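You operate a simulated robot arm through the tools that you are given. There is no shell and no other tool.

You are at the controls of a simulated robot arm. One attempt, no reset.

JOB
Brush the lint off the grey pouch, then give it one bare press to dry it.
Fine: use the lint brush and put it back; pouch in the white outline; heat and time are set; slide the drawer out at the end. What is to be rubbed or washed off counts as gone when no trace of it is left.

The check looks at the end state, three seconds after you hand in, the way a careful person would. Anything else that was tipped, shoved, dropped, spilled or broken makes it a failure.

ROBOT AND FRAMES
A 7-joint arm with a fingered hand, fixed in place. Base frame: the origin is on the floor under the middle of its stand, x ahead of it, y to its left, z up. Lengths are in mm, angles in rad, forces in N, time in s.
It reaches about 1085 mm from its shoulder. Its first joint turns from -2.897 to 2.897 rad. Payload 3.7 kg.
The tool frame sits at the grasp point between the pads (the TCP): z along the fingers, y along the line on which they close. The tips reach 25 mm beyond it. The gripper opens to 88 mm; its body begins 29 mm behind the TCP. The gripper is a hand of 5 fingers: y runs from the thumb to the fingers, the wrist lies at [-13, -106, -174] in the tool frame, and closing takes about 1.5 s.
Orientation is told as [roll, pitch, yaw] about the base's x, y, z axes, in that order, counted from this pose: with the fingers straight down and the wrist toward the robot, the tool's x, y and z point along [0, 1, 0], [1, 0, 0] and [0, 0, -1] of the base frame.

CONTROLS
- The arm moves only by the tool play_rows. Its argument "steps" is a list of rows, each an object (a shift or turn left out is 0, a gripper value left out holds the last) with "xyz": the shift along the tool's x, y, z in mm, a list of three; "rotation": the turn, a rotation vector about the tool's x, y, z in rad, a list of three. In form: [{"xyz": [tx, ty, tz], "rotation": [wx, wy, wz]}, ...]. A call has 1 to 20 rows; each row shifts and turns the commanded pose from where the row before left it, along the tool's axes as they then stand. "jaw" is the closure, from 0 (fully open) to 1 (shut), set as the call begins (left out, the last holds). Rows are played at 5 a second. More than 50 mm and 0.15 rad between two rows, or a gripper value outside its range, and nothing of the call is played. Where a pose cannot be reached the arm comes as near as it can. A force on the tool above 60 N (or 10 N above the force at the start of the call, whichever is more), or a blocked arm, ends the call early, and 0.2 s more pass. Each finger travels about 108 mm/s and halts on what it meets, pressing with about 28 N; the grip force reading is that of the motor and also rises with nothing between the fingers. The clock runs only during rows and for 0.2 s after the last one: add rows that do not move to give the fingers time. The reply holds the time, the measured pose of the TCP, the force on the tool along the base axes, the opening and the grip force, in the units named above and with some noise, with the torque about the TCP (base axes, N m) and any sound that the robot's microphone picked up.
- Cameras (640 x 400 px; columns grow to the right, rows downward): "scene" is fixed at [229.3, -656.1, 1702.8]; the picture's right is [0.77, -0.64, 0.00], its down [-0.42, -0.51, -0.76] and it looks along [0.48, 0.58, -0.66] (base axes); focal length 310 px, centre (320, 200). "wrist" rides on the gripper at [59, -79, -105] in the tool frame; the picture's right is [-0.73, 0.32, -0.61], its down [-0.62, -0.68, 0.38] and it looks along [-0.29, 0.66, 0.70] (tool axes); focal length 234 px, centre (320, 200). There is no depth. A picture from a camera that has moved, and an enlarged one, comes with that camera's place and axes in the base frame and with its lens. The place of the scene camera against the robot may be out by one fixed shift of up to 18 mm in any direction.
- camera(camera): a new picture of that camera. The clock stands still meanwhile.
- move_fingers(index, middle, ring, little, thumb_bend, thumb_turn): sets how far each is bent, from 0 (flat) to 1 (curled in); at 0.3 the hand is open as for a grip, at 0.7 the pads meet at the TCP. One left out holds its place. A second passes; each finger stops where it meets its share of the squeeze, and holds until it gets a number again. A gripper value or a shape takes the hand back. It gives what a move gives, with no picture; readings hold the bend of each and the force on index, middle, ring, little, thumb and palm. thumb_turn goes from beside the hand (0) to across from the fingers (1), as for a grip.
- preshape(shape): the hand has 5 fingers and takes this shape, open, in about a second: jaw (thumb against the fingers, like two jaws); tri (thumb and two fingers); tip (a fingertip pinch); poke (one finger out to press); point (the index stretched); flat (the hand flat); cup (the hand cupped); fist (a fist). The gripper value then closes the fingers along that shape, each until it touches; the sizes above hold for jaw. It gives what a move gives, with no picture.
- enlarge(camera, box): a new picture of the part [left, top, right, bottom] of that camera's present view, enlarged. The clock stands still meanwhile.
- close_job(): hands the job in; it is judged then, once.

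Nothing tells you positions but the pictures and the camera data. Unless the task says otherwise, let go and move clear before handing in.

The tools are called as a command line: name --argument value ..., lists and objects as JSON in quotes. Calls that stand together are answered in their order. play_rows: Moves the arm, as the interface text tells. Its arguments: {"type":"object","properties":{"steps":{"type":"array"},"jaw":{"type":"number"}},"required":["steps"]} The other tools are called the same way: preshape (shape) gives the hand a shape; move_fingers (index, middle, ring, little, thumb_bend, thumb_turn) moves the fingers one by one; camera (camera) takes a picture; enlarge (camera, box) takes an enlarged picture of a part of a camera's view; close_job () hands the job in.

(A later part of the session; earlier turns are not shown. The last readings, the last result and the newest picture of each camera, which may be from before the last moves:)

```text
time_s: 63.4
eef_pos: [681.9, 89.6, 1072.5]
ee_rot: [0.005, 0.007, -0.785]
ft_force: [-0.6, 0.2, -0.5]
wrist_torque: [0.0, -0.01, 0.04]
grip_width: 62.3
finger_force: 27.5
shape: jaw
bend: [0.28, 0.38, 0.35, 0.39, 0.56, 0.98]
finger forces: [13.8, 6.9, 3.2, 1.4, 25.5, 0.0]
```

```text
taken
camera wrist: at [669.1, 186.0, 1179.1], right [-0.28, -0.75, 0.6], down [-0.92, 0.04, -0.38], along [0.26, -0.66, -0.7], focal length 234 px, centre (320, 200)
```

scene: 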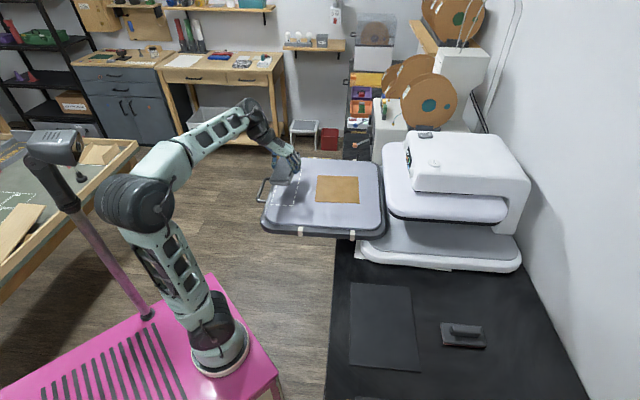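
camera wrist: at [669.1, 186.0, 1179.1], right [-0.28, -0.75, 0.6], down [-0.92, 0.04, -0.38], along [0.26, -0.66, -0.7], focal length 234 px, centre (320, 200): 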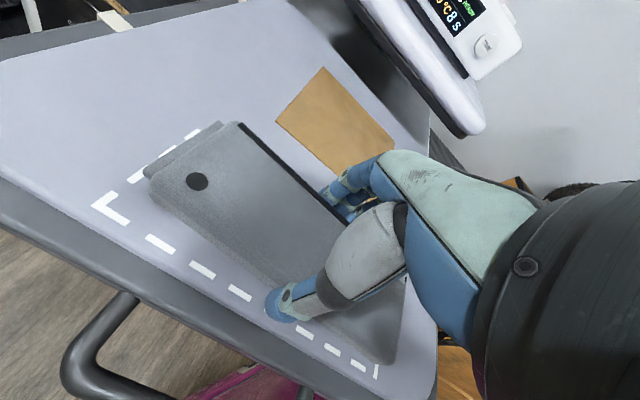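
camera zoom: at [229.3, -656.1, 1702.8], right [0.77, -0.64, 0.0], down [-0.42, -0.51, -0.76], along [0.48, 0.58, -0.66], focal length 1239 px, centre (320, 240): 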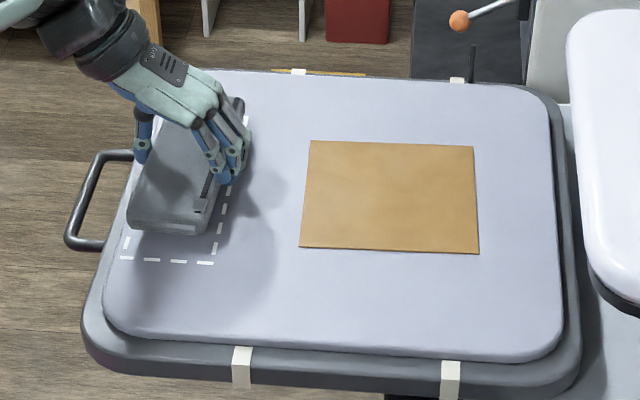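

The pouch is about 3° rotated and 3 mm too far along the outline's length. I'll correct both and then lower to contact.

play_rows --steps '[{"xyz": [-3, 0.5, 0], "rotation": [0, 0, -0.045]}, {"xyz": [0, 0, 0]}]'

camera --camera "wrist"

enlarge --camera "scene" --box '[250, 150, 330, 215]'

```text
time_s: 64.0
eef_pos: [680.0, 87.5, 1074.1]
ee_rot: [0.006, 0.007, -0.739]
ft_force: [-0.1, -0.5, 0.0]
wrist_torque: [0.04, -0.02, -0.01]
grip_width: 61.9
finger_force: 28.4
shape: jaw
bend: [0.28, 0.38, 0.35, 0.39, 0.56, 0.98]
finger forces: [14.0, 6.9, 3.1, 1.4, 25.4, 0.0]
```

```text
taken
camera wrist: at [662.7, 183.0, 1179.3], right [-0.25, -0.76, 0.6], down [-0.92, 0.0, -0.38], along [0.29, -0.65, -0.7], focal length 234 px, centre (320, 200)
```

wrist: 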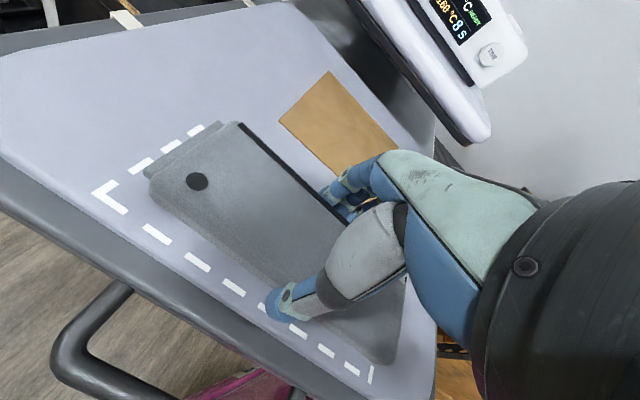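

```text
6.15 times, centred on (290, 182) of scene
camera zoom: at [229.3, -656.1, 1702.8], right [0.77, -0.64, 0.0], down [-0.42, -0.51, -0.76], along [0.48, 0.58, -0.66], focal length 1906 px, centre (505, 308)
```

zoom: 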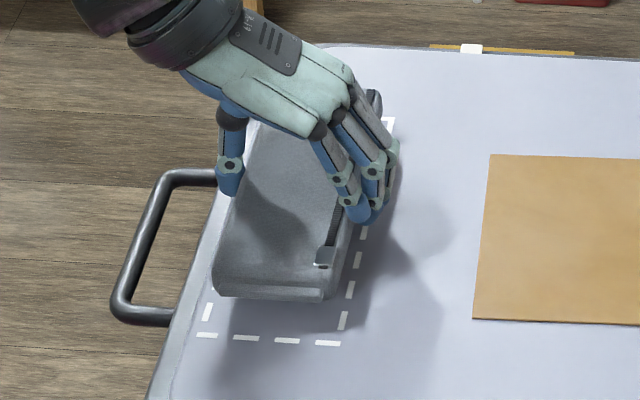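

Now the pouch is parallel to the outline with ~6 mm margins each side. I'll lower to contact.

play_rows --steps '[{"xyz": [-1.5, 0.5, 3]}, {"xyz": [0, 0, 3]}]'

play_rows --steps '[{"xyz": [0, 0, 2]}]'

play_rows --steps '[{"xyz": [0, 0, 2]}]'

```text
time_s: 64.6
eef_pos: [678.6, 86.0, 1067.6]
ee_rot: [0.006, 0.008, -0.741]
ft_force: [-0.2, 0.5, -0.1]
wrist_torque: [0.0, -0.04, 0.01]
grip_width: 62.1
finger_force: 27.9
shape: jaw
bend: [0.28, 0.38, 0.35, 0.39, 0.56, 0.98]
finger forces: [13.9, 6.9, 3.2, 1.4, 25.4, 0.1]
```

```text
time_s: 65.0
eef_pos: [679.7, 86.2, 1066.0]
ee_rot: [0.005, 0.007, -0.741]
ft_force: [0.2, 0.6, -0.3]
wrist_torque: [0.01, 0.0, 0.01]
grip_width: 61.8
finger_force: 27.7
shape: jaw
bend: [0.28, 0.38, 0.35, 0.39, 0.56, 0.98]
finger forces: [13.8, 6.9, 3.1, 1.5, 25.3, 0.0]
```

```text
time_s: 65.4
eef_pos: [679.6, 86.1, 1064.7]
ee_rot: [0.007, 0.006, -0.741]
ft_force: [0.0, -0.6, -0.1]
wrist_torque: [-0.01, 0.01, -0.01]
grip_width: 62.1
finger_force: 27.9
shape: jaw
bend: [0.28, 0.38, 0.35, 0.39, 0.56, 0.98]
finger forces: [13.9, 6.9, 3.2, 1.4, 25.4, 0.1]
```

play_rows --steps '[{"xyz": [0, 0, 2]}]'

play_rows --steps '[{"xyz": [0, 0, 2]}]'

camera --camera "wrist"

```text
time_s: 65.8
eef_pos: [679.2, 86.4, 1061.4]
ee_rot: [0.005, 0.004, -0.739]
ft_force: [-0.1, 0.5, -0.7]
wrist_torque: [0.03, 0.0, -0.01]
grip_width: 62.0
finger_force: 27.4
shape: jaw
bend: [0.28, 0.38, 0.35, 0.39, 0.56, 0.98]
finger forces: [13.9, 7.0, 3.3, 1.5, 25.4, 0.0]
```

```text
time_s: 66.2
eef_pos: [679.2, 86.1, 1059.4]
ee_rot: [0.005, 0.006, -0.74]
ft_force: [0.5, 0.3, -0.6]
wrist_torque: [-0.01, -0.02, -0.01]
grip_width: 61.9
finger_force: 28.2
shape: jaw
bend: [0.28, 0.38, 0.35, 0.39, 0.56, 0.98]
finger forces: [13.9, 6.9, 3.2, 1.4, 25.5, 0.0]
```

```text
taken
camera wrist: at [661.9, 181.8, 1165.6], right [-0.25, -0.76, 0.6], down [-0.92, 0.0, -0.38], along [0.29, -0.65, -0.7], focal length 234 px, centre (320, 200)
```

wrist: 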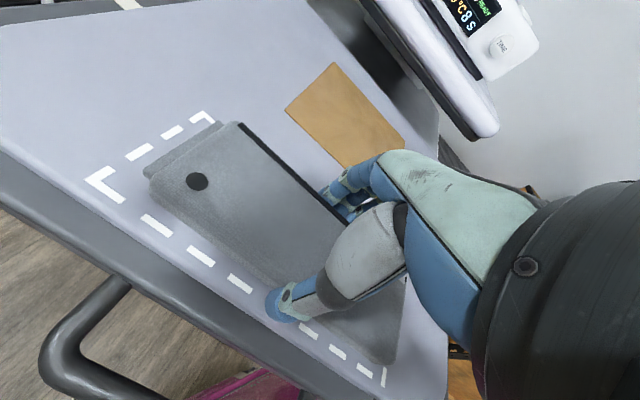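

The platen is lower than I first estimated (z≈1023). I'll zoom in from the scene camera to double-check side margins before the last millimetres.

enlarge --camera "scene" --box '[250, 150, 330, 215]'

enlarge --camera "wrist" --box '[60, 90, 300, 240]'

```text
6.15 times, centred on (290, 182) of scene
camera zoom: at [229.3, -656.1, 1702.8], right [0.77, -0.64, 0.0], down [-0.42, -0.51, -0.76], along [0.48, 0.58, -0.66], focal length 1906 px, centre (505, 308)
```

zoom: 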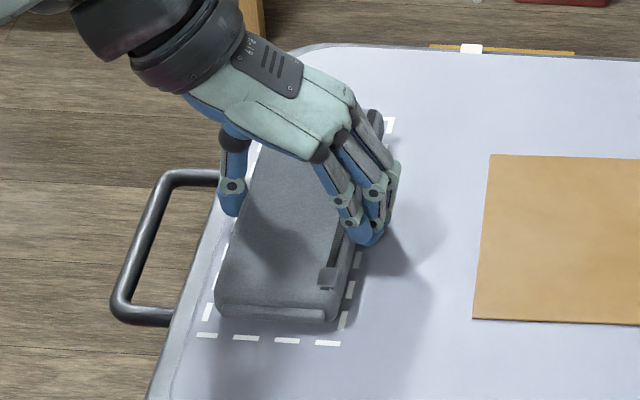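

```text
2.67 times, centred on (180, 165) of wrist
camera zoom: at [661.9, 181.8, 1165.6], right [-0.25, -0.76, 0.6], down [-0.92, 0.0, -0.38], along [0.29, -0.65, -0.7], focal length 624 px, centre (693, 293)
```

zoom: 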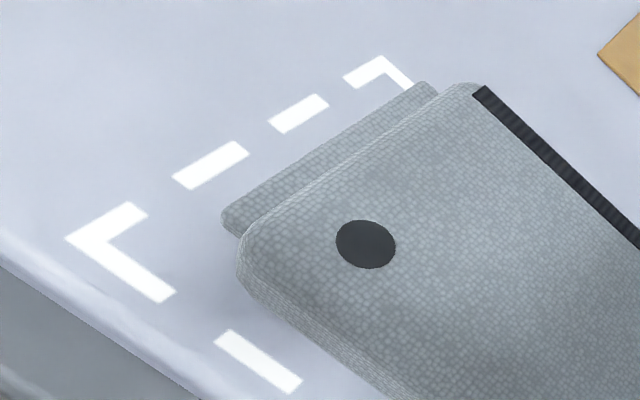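

Margins look balanced at both ends, so I'll lower the remaining few millimetres to contact.

play_rows --steps '[{"xyz": [0, 0, 2]}]'

play_rows --steps '[{"xyz": [0, 0, 2]}]'

play_rows --steps '[{"xyz": [0, 0, 1.5]}]'

```text
time_s: 66.6
eef_pos: [678.3, 85.7, 1057.2]
ee_rot: [0.005, 0.005, -0.74]
ft_force: [1.7, -0.9, 7.3]
wrist_torque: [0.02, 0.1, 0.03]
grip_width: 61.6
finger_force: 28.0
shape: jaw
bend: [0.28, 0.38, 0.35, 0.39, 0.56, 0.98]
finger forces: [14.0, 7.2, 3.5, 1.7, 25.7, 0.0]
```

```text
time_s: 67.0
eef_pos: [680.0, 86.4, 1056.6]
ee_rot: [0.007, 0.005, -0.741]
ft_force: [1.6, -0.6, 22.8]
wrist_torque: [-0.02, 0.11, 0.06]
grip_width: 61.5
finger_force: 28.2
shape: jaw
bend: [0.28, 0.38, 0.35, 0.39, 0.56, 0.98]
finger forces: [14.5, 8.1, 4.0, 1.9, 26.6, 0.0]
```

```text
time_s: 67.4
eef_pos: [679.4, 87.5, 1055.8]
ee_rot: [0.009, 0.005, -0.739]
ft_force: [2.8, -0.9, 35.8]
wrist_torque: [-0.08, 0.05, 0.12]
grip_width: 61.3
finger_force: 28.2
shape: jaw
bend: [0.28, 0.37, 0.35, 0.39, 0.56, 0.98]
finger forces: [15.2, 8.5, 4.2, 2.2, 26.9, 0.0]
```

The pouch is on the platen, but I'm pressing a bit hard at 36 N. I'll back off 3.5 mm, then open.

play_rows --steps '[{"xyz": [0, 0, -3.2]}]'

camera --camera "wrist"

enlarge --camera "scene" --box '[250, 150, 330, 215]'

```text
time_s: 67.8
eef_pos: [679.2, 85.8, 1057.8]
ee_rot: [0.006, 0.006, -0.741]
ft_force: [2.3, -0.9, 22.5]
wrist_torque: [0.0, 0.02, 0.12]
grip_width: 61.1
finger_force: 27.8
shape: jaw
bend: [0.27, 0.37, 0.35, 0.39, 0.55, 0.98]
finger forces: [15.3, 8.5, 4.2, 1.8, 27.1, 0.1]
```

```text
taken
camera wrist: at [661.6, 182.0, 1162.9], right [-0.25, -0.76, 0.6], down [-0.92, 0.0, -0.38], along [0.29, -0.65, -0.7], focal length 234 px, centre (320, 200)
```

wrist: 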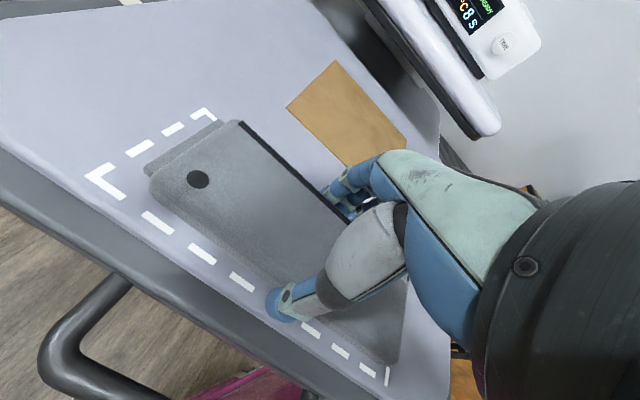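

```text
6.15 times, centred on (290, 182) of scene
camera zoom: at [229.3, -656.1, 1702.8], right [0.77, -0.64, 0.0], down [-0.42, -0.51, -0.76], along [0.48, 0.58, -0.66], focal length 1906 px, centre (505, 308)
```

zoom: 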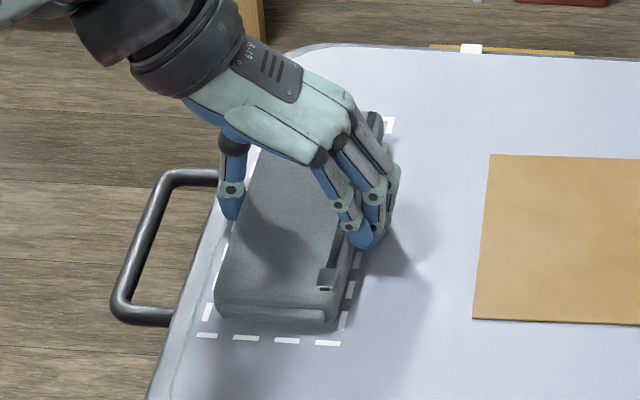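

Still 22 N down; I'll ease up a little more before opening.

play_rows --steps '[{"xyz": [0, 0, -1.5]}, {"xyz": [0, 0, 0]}]'

```text
time_s: 68.4
eef_pos: [678.1, 85.9, 1057.6]
ee_rot: [0.005, 0.007, -0.741]
ft_force: [-0.6, -0.2, 6.8]
wrist_torque: [0.08, 0.07, 0.06]
grip_width: 61.6
finger_force: 27.7
shape: jaw
bend: [0.28, 0.37, 0.35, 0.39, 0.55, 0.98]
finger forces: [15.0, 7.6, 3.6, 1.6, 27.5, 0.1]
```

The contact is light now (7 N). I'll open the hand and lift straight up.

play_rows --jaw 0.0 --steps '[{"xyz": [0, 0, 0]}, {"xyz": [0, 0, 0]}, {"xyz": [0, 0, 0]}, {"xyz": [0, 0, 0]}, {"xyz": [0, 0, 0]}]'

play_rows --steps '[{"xyz": [0, 0, -8]}, {"xyz": [0, 0, -20]}, {"xyz": [0, 0, -30]}, {"xyz": [0, 0, -35]}, {"xyz": [0, -30, -35]}, {"xyz": [0, -45, -10]}, {"xyz": [0, -45, -10]}]'

camera --camera "wrist"

camera --camera "scene"

```text
time_s: 69.6
eef_pos: [679.5, 87.5, 1058.6]
ee_rot: [0.006, 0.006, -0.741]
ft_force: [0.0, 0.1, 0.6]
wrist_torque: [-0.02, -0.05, -0.01]
grip_width: 87.7
finger_force: 0.1
shape: jaw
bend: [0.3, 0.3, 0.3, 0.3, 0.3, 0.98]
finger forces: [0.0, 0.0, 0.0, 0.1, 0.0, 0.0]
```

```text
time_s: 71.2
eef_pos: [592.0, 164.9, 1207.2]
ee_rot: [0.005, 0.006, -0.742]
ft_force: [-0.4, -0.3, -0.1]
wrist_torque: [0.02, 0.01, 0.02]
grip_width: 87.7
finger_force: 0.1
shape: jaw
bend: [0.3, 0.3, 0.3, 0.3, 0.3, 0.98]
finger forces: [0.1, 0.0, 0.0, 0.0, 0.0, 0.0]
```

```text
taken
camera wrist: at [573.9, 261.0, 1312.9], right [-0.25, -0.76, 0.6], down [-0.92, 0.0, -0.38], along [0.29, -0.65, -0.7], focal length 234 px, centre (320, 200)
```

wrist: 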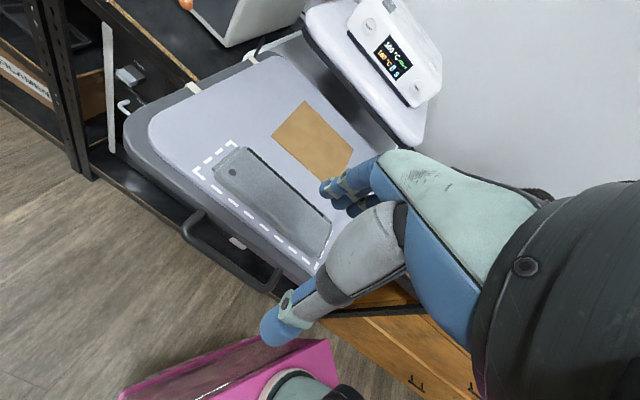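

```text
taken
```

scene: 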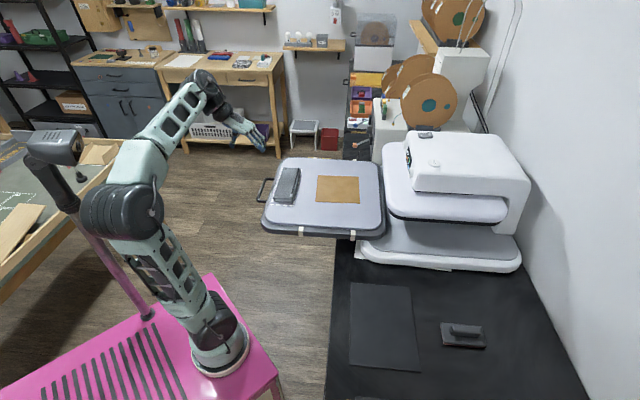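

enlarge --camera "scene" --box '[250, 150, 394, 240]'

enlarge --camera "wrist" --box '[120, 80, 376, 310]'

enlarge --camera "wrist" --box '[170, 200, 298, 300]'

enlarge --camera "wrist" --box '[330, 0, 458, 80]'

```text
4.44 times, centred on (322, 195) of scene
camera zoom: at [229.3, -656.1, 1702.8], right [0.77, -0.64, 0.0], down [-0.42, -0.51, -0.76], along [0.48, 0.58, -0.66], focal length 1376 px, centre (311, 222)
```

zoom: 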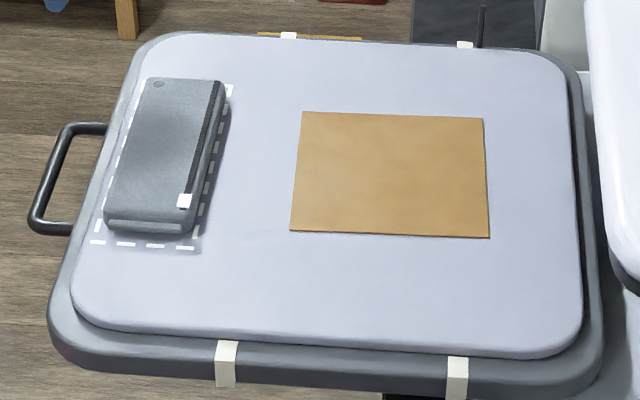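

```text
1.74 times, centred on (248, 195) of wrist
camera zoom: at [573.9, 261.0, 1312.9], right [-0.25, -0.76, 0.6], down [-0.92, 0.0, -0.38], along [0.29, -0.65, -0.7], focal length 407 px, centre (445, 209)
```

zoom: 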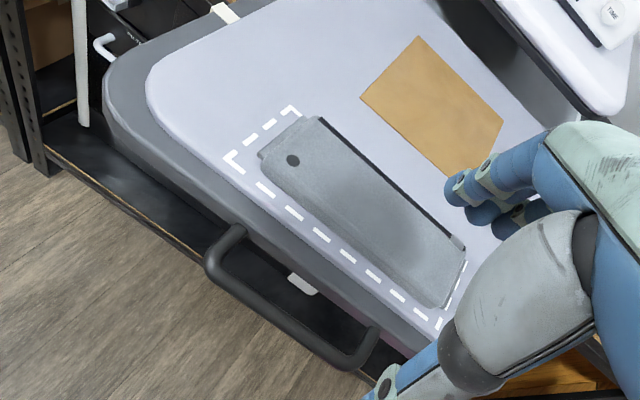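

```text
4.00 times, centred on (234, 250) of wrist
camera zoom: at [573.9, 261.0, 1312.9], right [-0.25, -0.76, 0.6], down [-0.92, 0.0, -0.38], along [0.29, -0.65, -0.7], focal length 937 px, centre (664, 0)
```

zoom: 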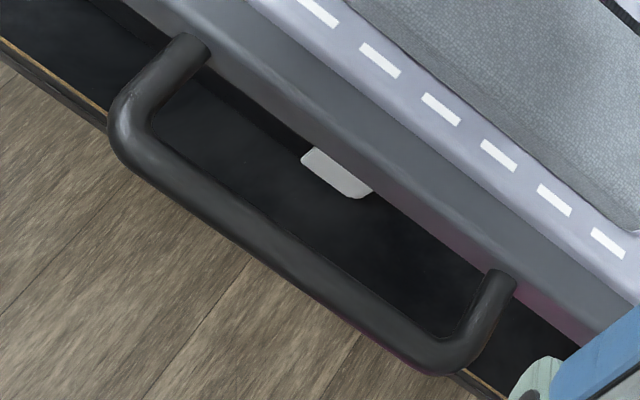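

```text
5.00 times, centred on (394, 40) of wrist
camera zoom: at [573.9, 261.0, 1312.9], right [-0.25, -0.76, 0.6], down [-0.92, 0.0, -0.38], along [0.29, -0.65, -0.7], focal length 1171 px, centre (-50, 1000)
```

zoom: 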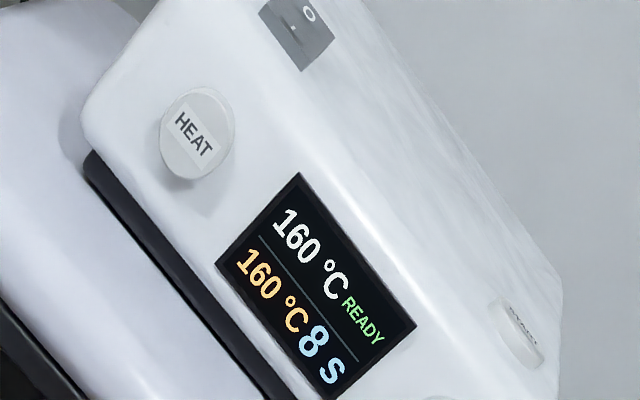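

The pouch lies fully inside the outline, and the brown sheet stays clear of it. Next is the drawer handle, a U-bar near [617,156,1003]; I'll hover above it with a partly closed hand to check the geometry.

play_rows --jaw 0.5 --steps '[{"rotation": [0, 0, 0.043]}, {"xyz": [4, 5.5, 25]}, {"xyz": [4, 5.5, 25]}, {"xyz": [3.5, 5.5, 25]}, {"xyz": [0, 0, 20]}, {"xyz": [0, 0, 0]}]'

camera --camera "wrist"

enlarge --camera "scene" --box '[240, 130, 336, 190]'

enlarge --camera "wrist" --box '[180, 180, 372, 300]'

```text
time_s: 72.6
eef_pos: [611.3, 162.9, 1111.9]
ee_rot: [0.006, 0.007, -0.782]
ft_force: [-0.6, -0.4, 0.6]
wrist_torque: [-0.04, 0.03, -0.02]
grip_width: 44.4
finger_force: 0.0
shape: jaw
bend: [0.74, 0.44, 0.41, 0.41, 0.69, 1.0]
finger forces: [0.0, 0.0, 0.0, 0.0, 0.0, 0.1]
```

```text
taken
camera wrist: at [598.0, 259.4, 1217.8], right [-0.28, -0.75, 0.6], down [-0.92, 0.04, -0.38], along [0.26, -0.66, -0.7], focal length 234 px, centre (320, 200)
```

wrist: 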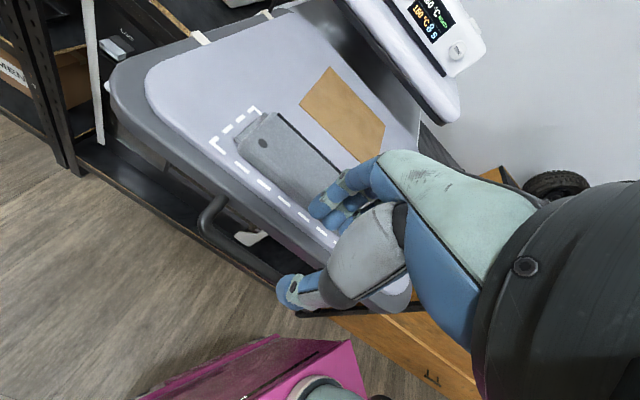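

```text
6.67 times, centred on (288, 160) of scene
camera zoom: at [229.3, -656.1, 1702.8], right [0.77, -0.64, 0.0], down [-0.42, -0.51, -0.76], along [0.48, 0.58, -0.66], focal length 2064 px, centre (533, 467)
```

zoom: 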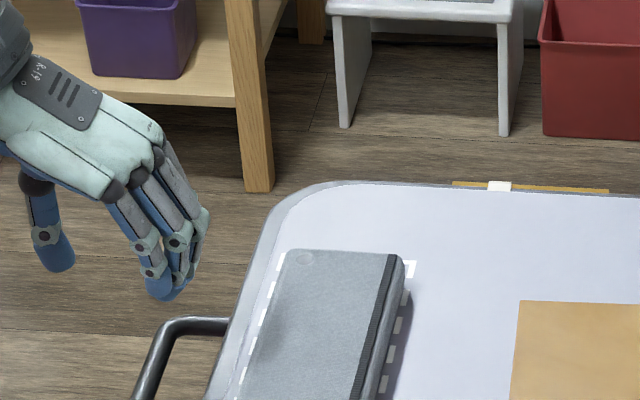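

```text
3.33 times, centred on (276, 240) of wrist
camera zoom: at [598.0, 259.4, 1217.8], right [-0.28, -0.75, 0.6], down [-0.92, 0.04, -0.38], along [0.26, -0.66, -0.7], focal length 781 px, centre (467, 67)
```

zoom: 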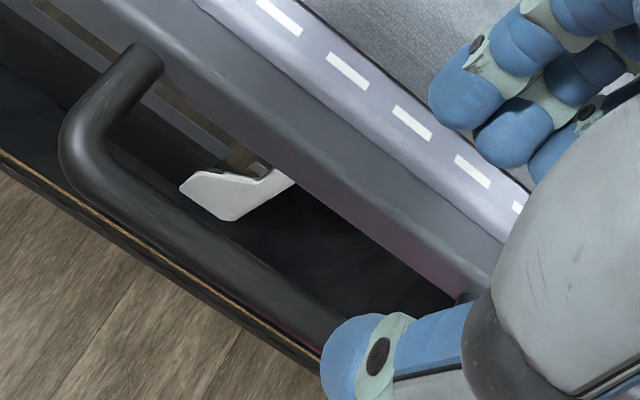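

The bar lies at u≈326 with roughly 24 mm between it and the drawer front. I'll pre-set the fingers (slightly more closed on the drawer side) so they slip into the gap, shift over the bar, and descend partway.

move_fingers --index 0.58 --middle 0.58 --ring 0.58 --little 0.58 --thumb_bend 0.42 --thumb_turn 1.0

play_rows --steps '[{"xyz": [0, 8, 10]}, {"xyz": [0, 0, 20]}, {"xyz": [0, 0, 20]}, {"xyz": [0, 0, 10]}]'

camera --camera "wrist"

enlarge --camera "scene" --box '[240, 140, 336, 200]'

enlarge --camera "wrist" --box '[180, 160, 372, 300]'

```text
time_s: 73.6
eef_pos: [611.4, 163.9, 1111.9]
ee_rot: [0.006, 0.007, -0.783]
ft_force: [-0.6, 0.5, 0.4]
wrist_torque: [0.0, 0.01, -0.01]
grip_width: 42.1
finger_force: 0.1
shape: fingers
bend: [0.57, 0.57, 0.57, 0.57, 0.42, 0.99]
finger forces: [0.0, 0.1, 0.0, 0.0, 0.0, 0.0]
```

```text
time_s: 74.6
eef_pos: [617.2, 158.0, 1051.5]
ee_rot: [0.005, 0.006, -0.782]
ft_force: [0.3, 0.5, -0.1]
wrist_torque: [0.01, -0.01, 0.03]
grip_width: 42.1
finger_force: 0.1
shape: fingers
bend: [0.57, 0.57, 0.57, 0.57, 0.42, 0.99]
finger forces: [0.1, 0.0, 0.1, 0.0, 0.0, 0.0]
```

```text
taken
camera wrist: at [603.4, 254.7, 1157.8], right [-0.28, -0.75, 0.6], down [-0.92, 0.04, -0.38], along [0.26, -0.66, -0.7], focal length 234 px, centre (320, 200)
```

wrist: 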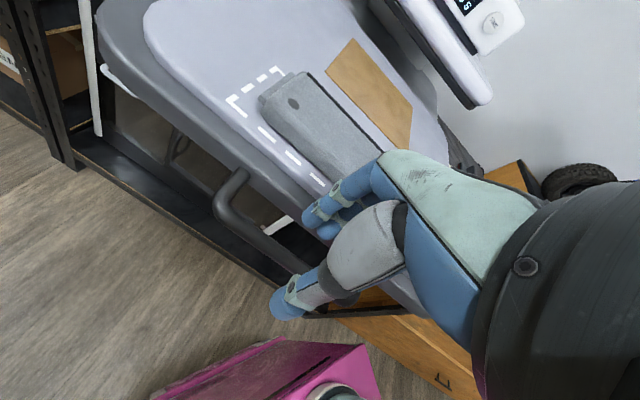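

```text
6.67 times, centred on (288, 170) of scene
camera zoom: at [229.3, -656.1, 1702.8], right [0.77, -0.64, 0.0], down [-0.42, -0.51, -0.76], along [0.48, 0.58, -0.66], focal length 2064 px, centre (533, 400)
```

zoom: 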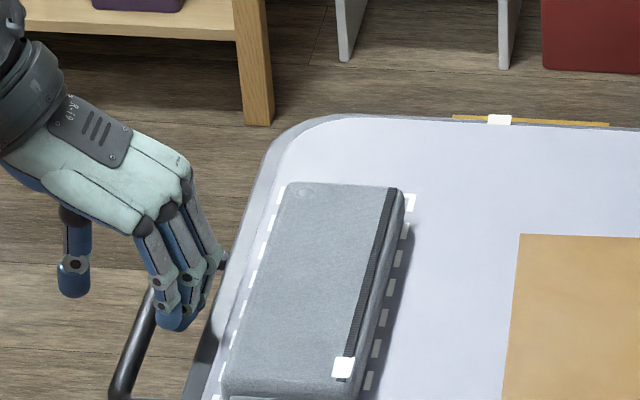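

```text
2.86 times, centred on (276, 230) of wrist
camera zoom: at [603.4, 254.7, 1157.8], right [-0.28, -0.75, 0.6], down [-0.92, 0.04, -0.38], along [0.26, -0.66, -0.7], focal length 669 px, centre (446, 114)
```

zoom: 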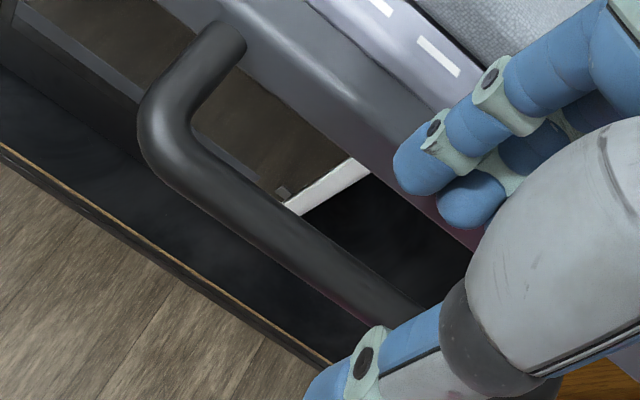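

The fingers line up with the gap, but sit a bit close to the drawer front. I'll shift 5 mm outward and descend in small steps, checking the view.

play_rows --steps '[{"xyz": [0, -5, 0]}, {"xyz": [0, 0, 9]}, {"xyz": [0, 0, 9]}]'

enlarge --camera "wrist" --box '[180, 160, 372, 300]'

enlarge --camera "scene" --box '[240, 140, 336, 200]'

```text
time_s: 75.4
eef_pos: [612.0, 161.3, 1034.4]
ee_rot: [0.007, 0.006, -0.784]
ft_force: [0.3, -0.7, 0.5]
wrist_torque: [0.0, -0.02, 0.02]
grip_width: 42.1
finger_force: 0.0
shape: fingers
bend: [0.57, 0.57, 0.57, 0.57, 0.42, 0.99]
finger forces: [0.0, 0.0, 0.0, 0.0, 0.0, 0.0]
```

```text
2.86 times, centred on (276, 230) of wrist
camera zoom: at [599.4, 258.6, 1140.2], right [-0.28, -0.75, 0.6], down [-0.92, 0.04, -0.38], along [0.26, -0.66, -0.7], focal length 669 px, centre (446, 114)
```

zoom: 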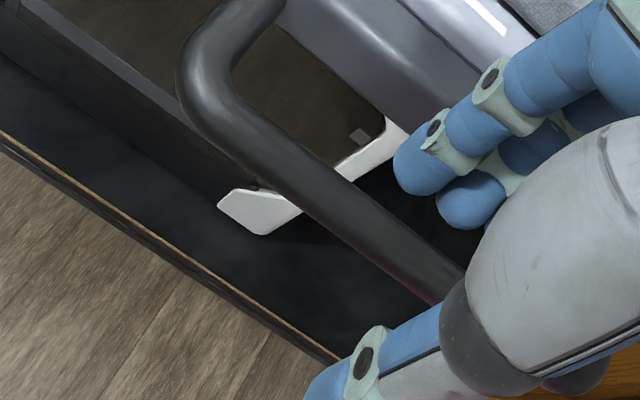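

```text
6.67 times, centred on (288, 170) of scene
camera zoom: at [229.3, -656.1, 1702.8], right [0.77, -0.64, 0.0], down [-0.42, -0.51, -0.76], along [0.48, 0.58, -0.66], focal length 2064 px, centre (533, 400)
```

zoom: 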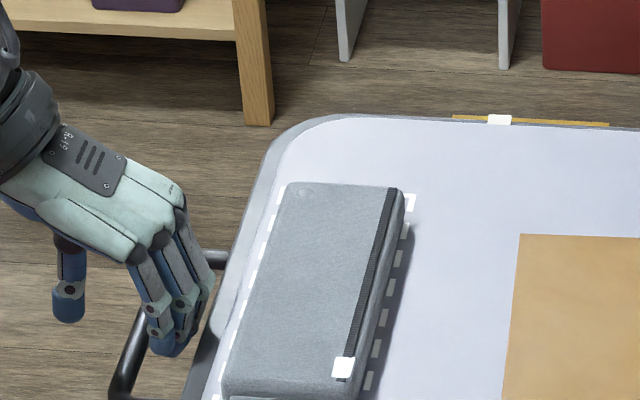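

The fingertips are entering between the bar and the drawer front. I'll continue down gently.

play_rows --steps '[{"xyz": [0, 0, 5]}, {"xyz": [0, 0, 5]}]'

play_rows --steps '[{"xyz": [0, 0, 5]}, {"xyz": [0, 0, 5]}]'

enlarge --camera "wrist" --box '[180, 160, 372, 300]'

enlarge --camera "scene" --box '[240, 140, 336, 200]'

```text
time_s: 76.0
eef_pos: [612.5, 162.7, 1024.8]
ee_rot: [0.004, 0.007, -0.783]
ft_force: [-1.0, 1.8, 1.8]
wrist_torque: [-0.06, 0.0, 0.02]
grip_width: 41.9
finger_force: 1.0
shape: fingers
bend: [0.57, 0.59, 0.57, 0.57, 0.42, 0.99]
finger forces: [0.0, 2.4, 0.0, 0.0, 0.1, 0.0]
```

```text
time_s: 76.6
eef_pos: [611.9, 161.5, 1015.9]
ee_rot: [0.005, 0.007, -0.786]
ft_force: [-0.4, 2.0, 2.0]
wrist_torque: [-0.08, -0.01, -0.04]
grip_width: 42.3
finger_force: 1.6
shape: fingers
bend: [0.57, 0.58, 0.57, 0.57, 0.42, 0.99]
finger forces: [0.0, 2.4, 0.0, 0.1, 0.0, 0.1]
```

```text
2.86 times, centred on (276, 230) of wrist
camera zoom: at [599.2, 258.6, 1120.2], right [-0.28, -0.75, 0.6], down [-0.92, 0.04, -0.38], along [0.26, -0.66, -0.7], focal length 669 px, centre (446, 114)
```

zoom: 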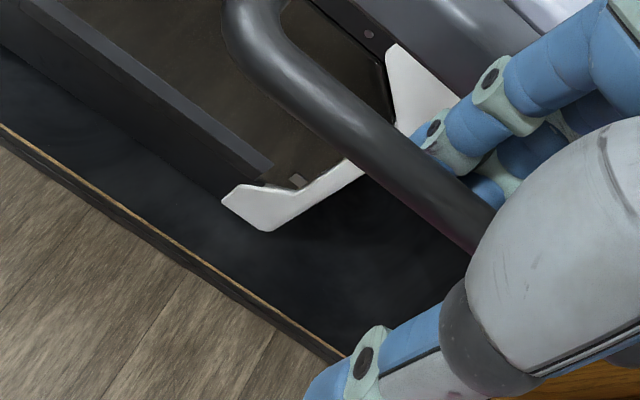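

```text
6.67 times, centred on (288, 170) of scene
camera zoom: at [229.3, -656.1, 1702.8], right [0.77, -0.64, 0.0], down [-0.42, -0.51, -0.76], along [0.48, 0.58, -0.66], focal length 2064 px, centre (533, 400)
```

zoom: 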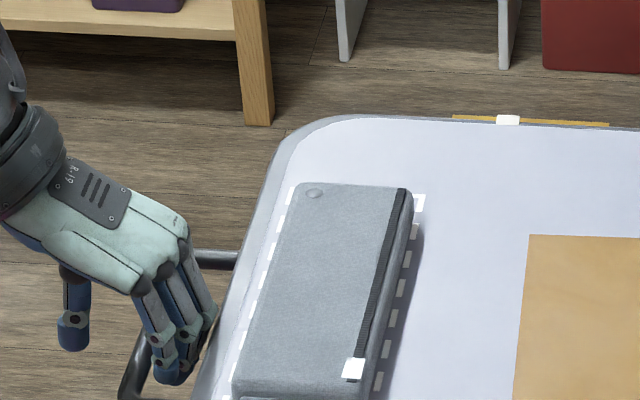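

The drawer slides very easily, and the fingers are now behind the bar. I'll go a little lower and close thumb and fingers around the bar.

play_rows --steps '[{"xyz": [0, 0, 3]}, {"xyz": [0, 0, 3]}]'

move_fingers --index 0.8 --middle 0.8 --ring 0.8 --little 0.8 --thumb_bend 0.8

camera --camera "wrist"

enlarge --camera "scene" --box '[240, 140, 336, 200]'

```text
time_s: 77.2
eef_pos: [612.3, 162.2, 1008.6]
ee_rot: [0.007, 0.009, -0.783]
ft_force: [-2.5, 1.0, 0.5]
wrist_torque: [-0.03, -0.02, 0.01]
grip_width: 42.0
finger_force: 1.5
shape: fingers
bend: [0.57, 0.58, 0.57, 0.57, 0.42, 0.99]
finger forces: [0.0, 2.0, 0.1, 0.1, 0.0, 0.0]
```

```text
time_s: 78.2
eef_pos: [613.0, 162.0, 1005.0]
ee_rot: [0.002, 0.009, -0.783]
ft_force: [-0.4, -9.8, -52.8]
wrist_torque: [0.65, -0.45, 0.31]
grip_width: 0.0
finger_force: 35.3
shape: fingers
bend: [0.78, 0.76, 0.75, 0.72, 0.71, 1.0]
finger forces: [18.0, 24.1, 15.1, 13.8, 0.0, 0.0]
```

```text
taken
camera wrist: at [600.3, 258.2, 1111.7], right [-0.28, -0.75, 0.6], down [-0.92, 0.04, -0.38], along [0.26, -0.66, -0.7], focal length 234 px, centre (320, 200)
```

wrist: 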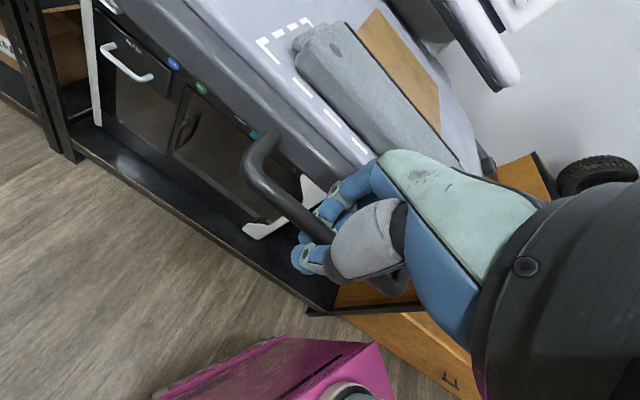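

```text
6.67 times, centred on (288, 170) of scene
camera zoom: at [229.3, -656.1, 1702.8], right [0.77, -0.64, 0.0], down [-0.42, -0.51, -0.76], along [0.48, 0.58, -0.66], focal length 2064 px, centre (533, 400)
```

zoom: 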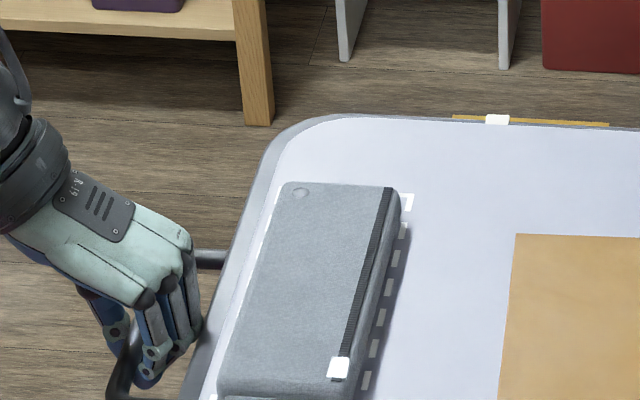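

The fingers hooked under the bar and are pulling up on it with ~50 N, which is too much. I'll relax them to a loose hook.

move_fingers --index 0.66 --middle 0.66 --ring 0.66 --little 0.66 --thumb_bend 0.6

enlarge --camera "wrist" --box '[200, 120, 424, 300]'

enlarge --camera "scene" --box '[240, 140, 336, 200]'

```text
time_s: 79.2
eef_pos: [612.4, 163.4, 1007.8]
ee_rot: [0.006, 0.005, -0.782]
ft_force: [-0.7, 2.3, 1.5]
wrist_torque: [-0.04, -0.05, 0.06]
grip_width: 12.6
finger_force: 2.2
shape: fingers
bend: [0.66, 0.68, 0.66, 0.65, 0.6, 1.0]
finger forces: [0.1, 3.4, 0.0, 1.0, 0.1, 0.1]
```

```text
2.22 times, centred on (312, 210) of wrist
camera zoom: at [599.2, 259.0, 1114.3], right [-0.28, -0.75, 0.6], down [-0.92, 0.04, -0.38], along [0.26, -0.66, -0.7], focal length 520 px, centre (338, 178)
```

zoom: 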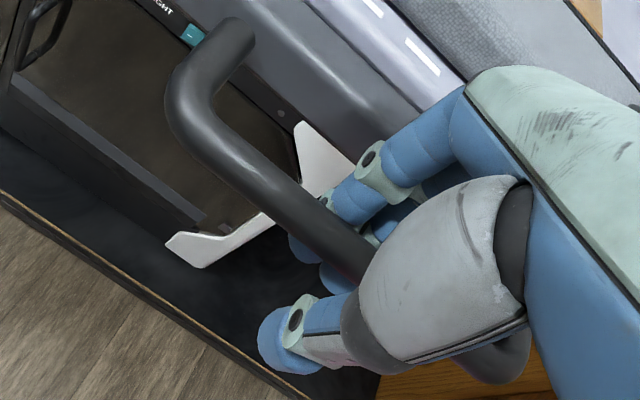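

```text
6.67 times, centred on (288, 170) of scene
camera zoom: at [229.3, -656.1, 1702.8], right [0.77, -0.64, 0.0], down [-0.42, -0.51, -0.76], along [0.48, 0.58, -0.66], focal length 2064 px, centre (533, 400)
```

zoom: 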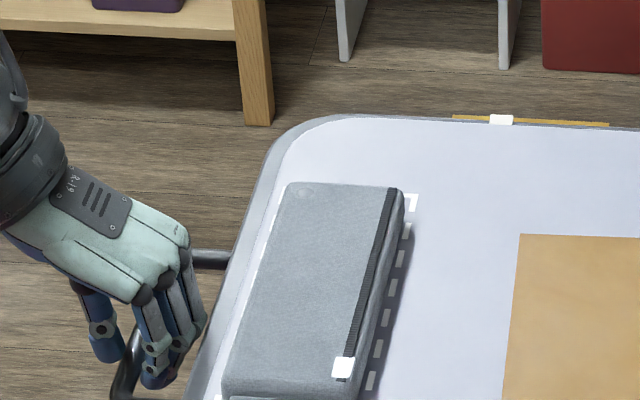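

The bar is loosely hooked with almost no force. I'll push the drawer in smoothly, watching forces.

play_rows --steps '[{"xyz": [0, 4, 0]}, {"xyz": [0, 7, 0]}, {"xyz": [0, 10, 0]}, {"xyz": [0, 12, 0]}, {"xyz": [0, 12, 0]}, {"xyz": [0, 12, 0]}, {"xyz": [0, 12, 0]}, {"xyz": [0, 12, 0]}, {"xyz": [0, 10, 0]}, {"xyz": [0, 6, 0]}, {"xyz": [0, 3, 0]}]'

camera --camera "scene"

camera --camera "wrist"

```text
time_s: 81.6
eef_pos: [683.4, 90.5, 1008.4]
ee_rot: [0.005, 0.008, -0.782]
ft_force: [-1.2, 1.5, 1.8]
wrist_torque: [-0.05, -0.06, 0.01]
grip_width: 12.9
finger_force: 1.9
shape: fingers
bend: [0.66, 0.68, 0.66, 0.65, 0.6, 1.0]
finger forces: [0.1, 3.1, 0.0, 1.1, 0.0, 0.0]
```

```text
taken
```

scene: 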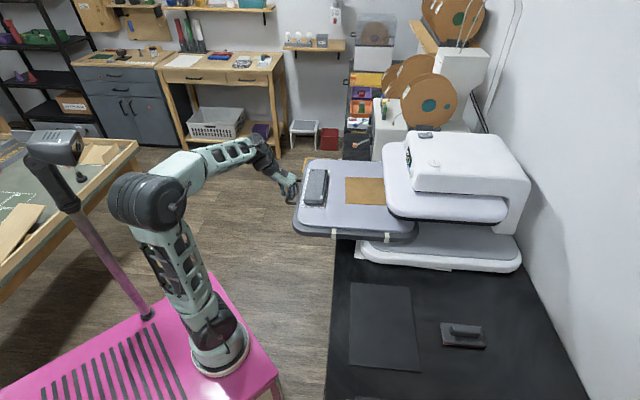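

```text
taken
camera wrist: at [670.6, 187.8, 1113.6], right [-0.28, -0.75, 0.6], down [-0.92, 0.04, -0.38], along [0.26, -0.66, -0.7], focal length 234 px, centre (320, 200)
```

wrist: 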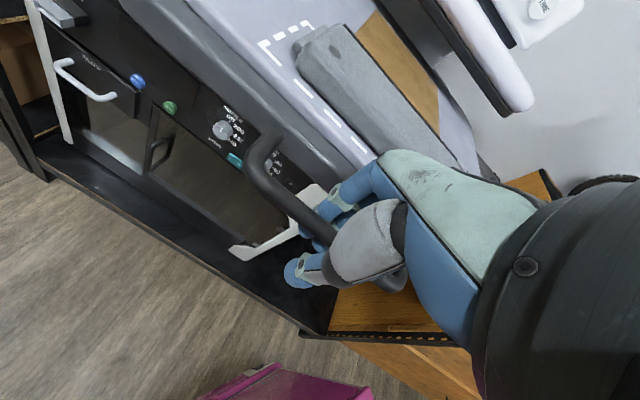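

The drawer slides in smoothly and the pouch remains in its outline. I'll continue pushing.

play_rows --steps '[{"xyz": [0, 5, 0]}, {"xyz": [0, 9, 0]}, {"xyz": [0, 12, 0]}, {"xyz": [0, 12, 0]}, {"xyz": [0, 12, 0]}, {"xyz": [0, 12, 0]}, {"xyz": [0, 12, 0]}, {"xyz": [0, 12, 0]}, {"xyz": [0, 12, 0]}, {"xyz": [0, 10, 0]}, {"xyz": [0, 7, 0]}, {"xyz": [0, 4, 0]}]'

camera --camera "scene"

camera --camera "wrist"

```text
time_s: 84.2
eef_pos: [767.7, 6.4, 1006.1]
ee_rot: [0.005, 0.007, -0.783]
ft_force: [-2.6, 0.8, 0.4]
wrist_torque: [-0.02, -0.04, 0.0]
grip_width: 12.9
finger_force: 1.8
shape: fingers
bend: [0.66, 0.68, 0.66, 0.65, 0.6, 1.0]
finger forces: [0.1, 2.5, 0.0, 1.0, 0.1, 0.1]
```

```text
taken
```

scene: 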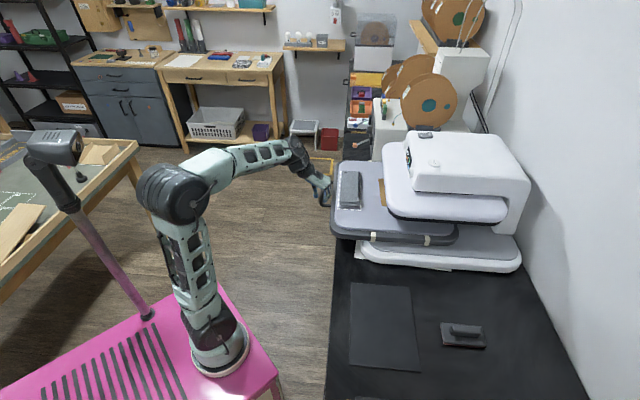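

```text
taken
camera wrist: at [755.2, 103.6, 1112.8], right [-0.28, -0.75, 0.6], down [-0.92, 0.04, -0.38], along [0.26, -0.66, -0.7], focal length 234 px, centre (320, 200)
```

wrist: 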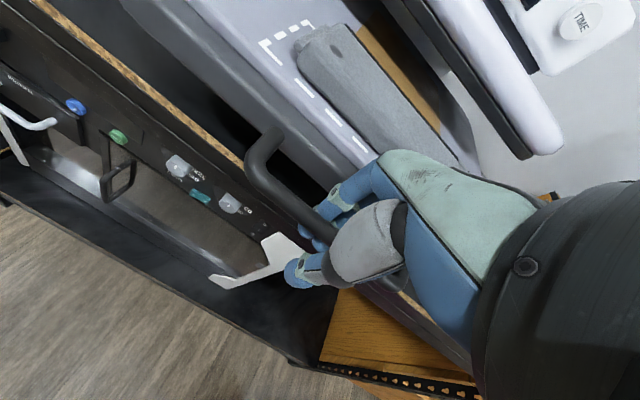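

Smooth so far; about 120–150 mm remain. I'll continue more cautiously toward the end stop.

play_rows --steps '[{"xyz": [0, 5, 0]}, {"xyz": [0, 9, 0]}, {"xyz": [0, 12, 0]}, {"xyz": [0, 12, 0]}, {"xyz": [0, 12, 0]}, {"xyz": [0, 12, 0]}, {"xyz": [0, 12, 0]}, {"xyz": [0, 9, 0]}, {"xyz": [0, 5, 0]}]'

camera --camera "scene"

camera --camera "wrist"

```text
time_s: 86.2
eef_pos: [830.2, -54.2, 1005.3]
ee_rot: [0.006, 0.006, -0.782]
ft_force: [-1.0, 0.5, -0.2]
wrist_torque: [-0.01, 0.01, 0.0]
grip_width: 12.6
finger_force: 1.6
shape: fingers
bend: [0.66, 0.68, 0.66, 0.65, 0.6, 1.0]
finger forces: [0.0, 2.3, 0.0, 0.9, 0.0, 0.1]
```

```text
taken
```

scene: 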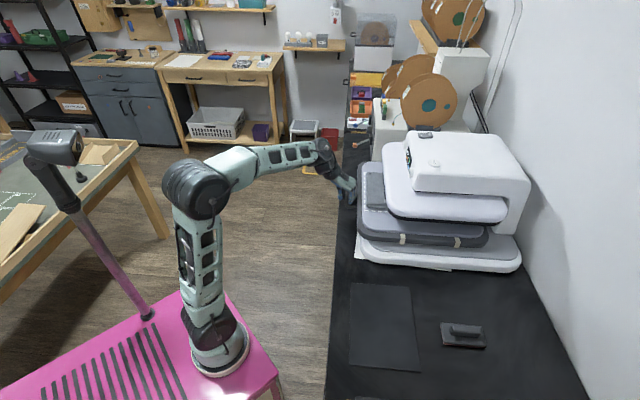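

```text
taken
camera wrist: at [817.2, 41.6, 1112.2], right [-0.28, -0.75, 0.6], down [-0.92, 0.04, -0.38], along [0.26, -0.66, -0.7], focal length 234 px, centre (320, 200)
```

wrist: 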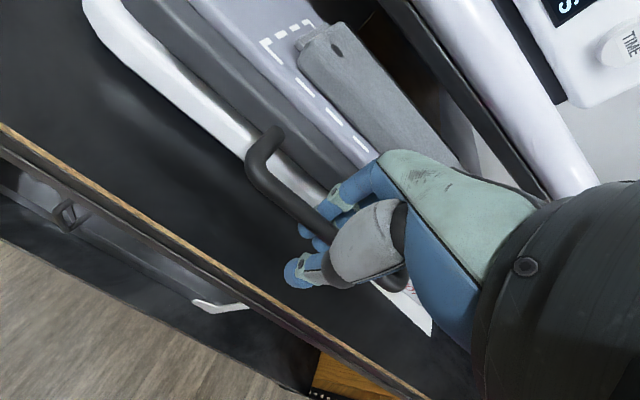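

Nearly in. I'll push in short increments until the end stop shows in the force.

play_rows --steps '[{"xyz": [0, 5, 0]}, {"xyz": [0, 6, 0]}, {"xyz": [0, 6, 0]}, {"xyz": [0, 5, 0]}]'

play_rows --steps '[{"xyz": [0, 4, 0]}, {"xyz": [0, 5, 0]}, {"xyz": [0, 4, 0]}]'

camera --camera "scene"

camera --camera "wrist"

```text
time_s: 87.2
eef_pos: [846.1, -72.0, 1006.0]
ee_rot: [0.004, 0.009, -0.785]
ft_force: [0.9, -0.2, -0.8]
wrist_torque: [-0.01, -0.03, 0.08]
grip_width: 12.9
finger_force: 0.8
shape: fingers
bend: [0.66, 0.67, 0.66, 0.65, 0.6, 1.0]
finger forces: [0.0, 0.6, 0.0, 1.6, 0.0, 0.0]
```

```text
time_s: 88.0
eef_pos: [853.5, -77.7, 1006.9]
ee_rot: [0.007, 0.008, -0.781]
ft_force: [-12.8, 9.6, 4.8]
wrist_torque: [-0.27, -0.22, -0.29]
grip_width: 12.9
finger_force: 7.8
shape: fingers
bend: [0.66, 0.7, 0.67, 0.66, 0.6, 1.0]
finger forces: [0.1, 12.9, 3.2, 0.0, 0.1, 0.1]
```

```text
taken
```

scene: 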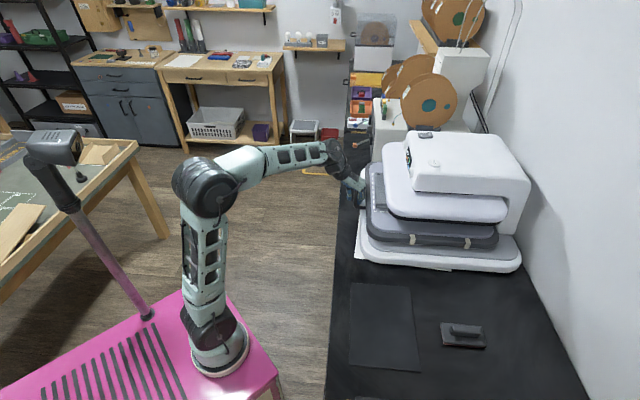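

```text
taken
camera wrist: at [840.6, 18.4, 1112.8], right [-0.28, -0.75, 0.6], down [-0.92, 0.04, -0.38], along [0.26, -0.66, -0.7], focal length 234 px, centre (320, 200)
```

wrist: 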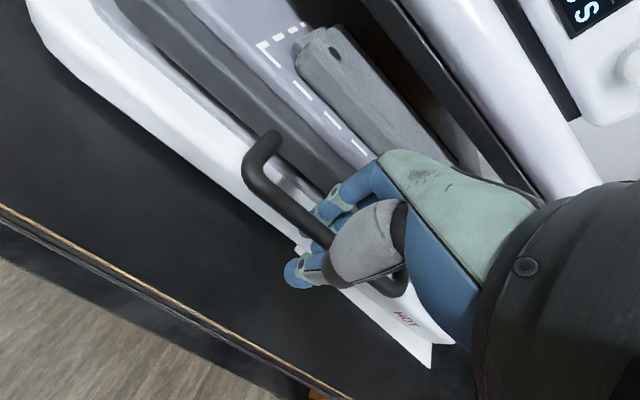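

The force rose to ~16 N, suggesting the end stop. I'll check how the pouch and drawer sit relative to the upper platen.

enlarge --camera "scene" --box '[340, 130, 532, 280]'

enlarge --camera "wrist" --box '[230, 0, 550, 200]'

```text
2.67 times, centred on (436, 205) of scene
camera zoom: at [229.3, -656.1, 1702.8], right [0.77, -0.64, 0.0], down [-0.42, -0.51, -0.76], along [0.48, 0.58, -0.66], focal length 826 px, centre (11, 187)
```

zoom: 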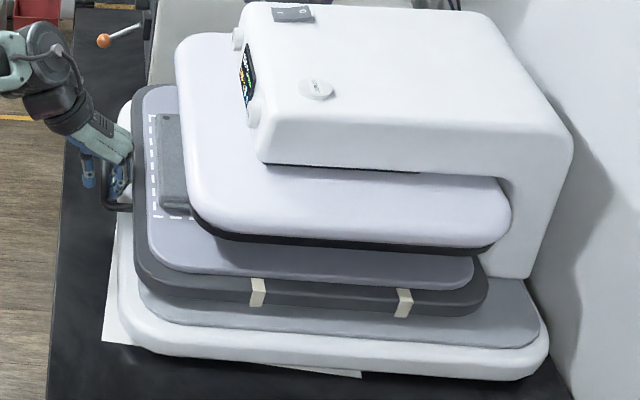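

```text
2.00 times, centred on (390, 100) of wrist
camera zoom: at [840.6, 18.4, 1112.8], right [-0.28, -0.75, 0.6], down [-0.92, 0.04, -0.38], along [0.26, -0.66, -0.7], focal length 468 px, centre (180, 400)
```

zoom: 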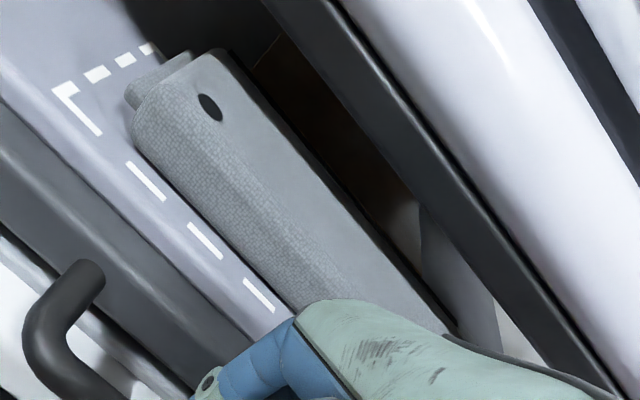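

The pouch isn't fully under the upper platen yet, and my fingertips may be touching the press base. I'll back off, raise the hand 10 mm within the handle and push again.

play_rows --steps '[{"xyz": [0, -4, 0]}, {"xyz": [0, 0, -5]}, {"xyz": [0, 0, -5]}]'

play_rows --steps '[{"xyz": [0, 4, 0]}, {"xyz": [0, 4, 0]}]'

play_rows --steps '[{"xyz": [0, 4, 0]}, {"xyz": [0, 4, 0]}]'

enlarge --camera "scene" --box '[340, 130, 532, 280]'

```text
time_s: 88.8
eef_pos: [852.8, -76.8, 1017.0]
ee_rot: [0.005, 0.005, -0.785]
ft_force: [0.3, 0.4, -0.3]
wrist_torque: [0.0, -0.02, 0.01]
grip_width: 13.2
finger_force: 0.5
shape: fingers
bend: [0.66, 0.66, 0.66, 0.65, 0.6, 1.0]
finger forces: [0.1, 0.4, 0.4, 0.4, 0.0, 0.1]
```

```text
time_s: 89.4
eef_pos: [857.9, -79.9, 1017.0]
ee_rot: [0.005, 0.007, -0.78]
ft_force: [-12.3, 8.1, 6.2]
wrist_torque: [-0.34, -0.19, -0.25]
grip_width: 12.8
finger_force: 11.3
shape: fingers
bend: [0.66, 0.7, 0.67, 0.66, 0.6, 1.0]
finger forces: [0.0, 22.0, 1.2, 0.0, 0.1, 0.0]
```

```text
time_s: 90.0
eef_pos: [861.6, -85.7, 1018.3]
ee_rot: [0.005, 0.006, -0.781]
ft_force: [-38.5, 22.1, 13.3]
wrist_torque: [-0.88, -0.43, -0.83]
grip_width: 14.4
finger_force: 35.0
shape: fingers
bend: [0.67, 0.7, 0.7, 0.66, 0.58, 1.0]
finger forces: [1.2, 51.4, 15.6, 0.1, 1.8, 0.1]
```

```text
2.67 times, centred on (436, 205) of scene
camera zoom: at [229.3, -656.1, 1702.8], right [0.77, -0.64, 0.0], down [-0.42, -0.51, -0.76], along [0.48, 0.58, -0.66], focal length 826 px, centre (11, 187)
```

zoom: 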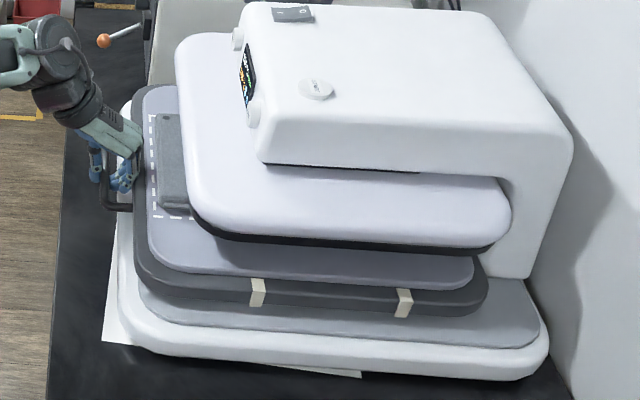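

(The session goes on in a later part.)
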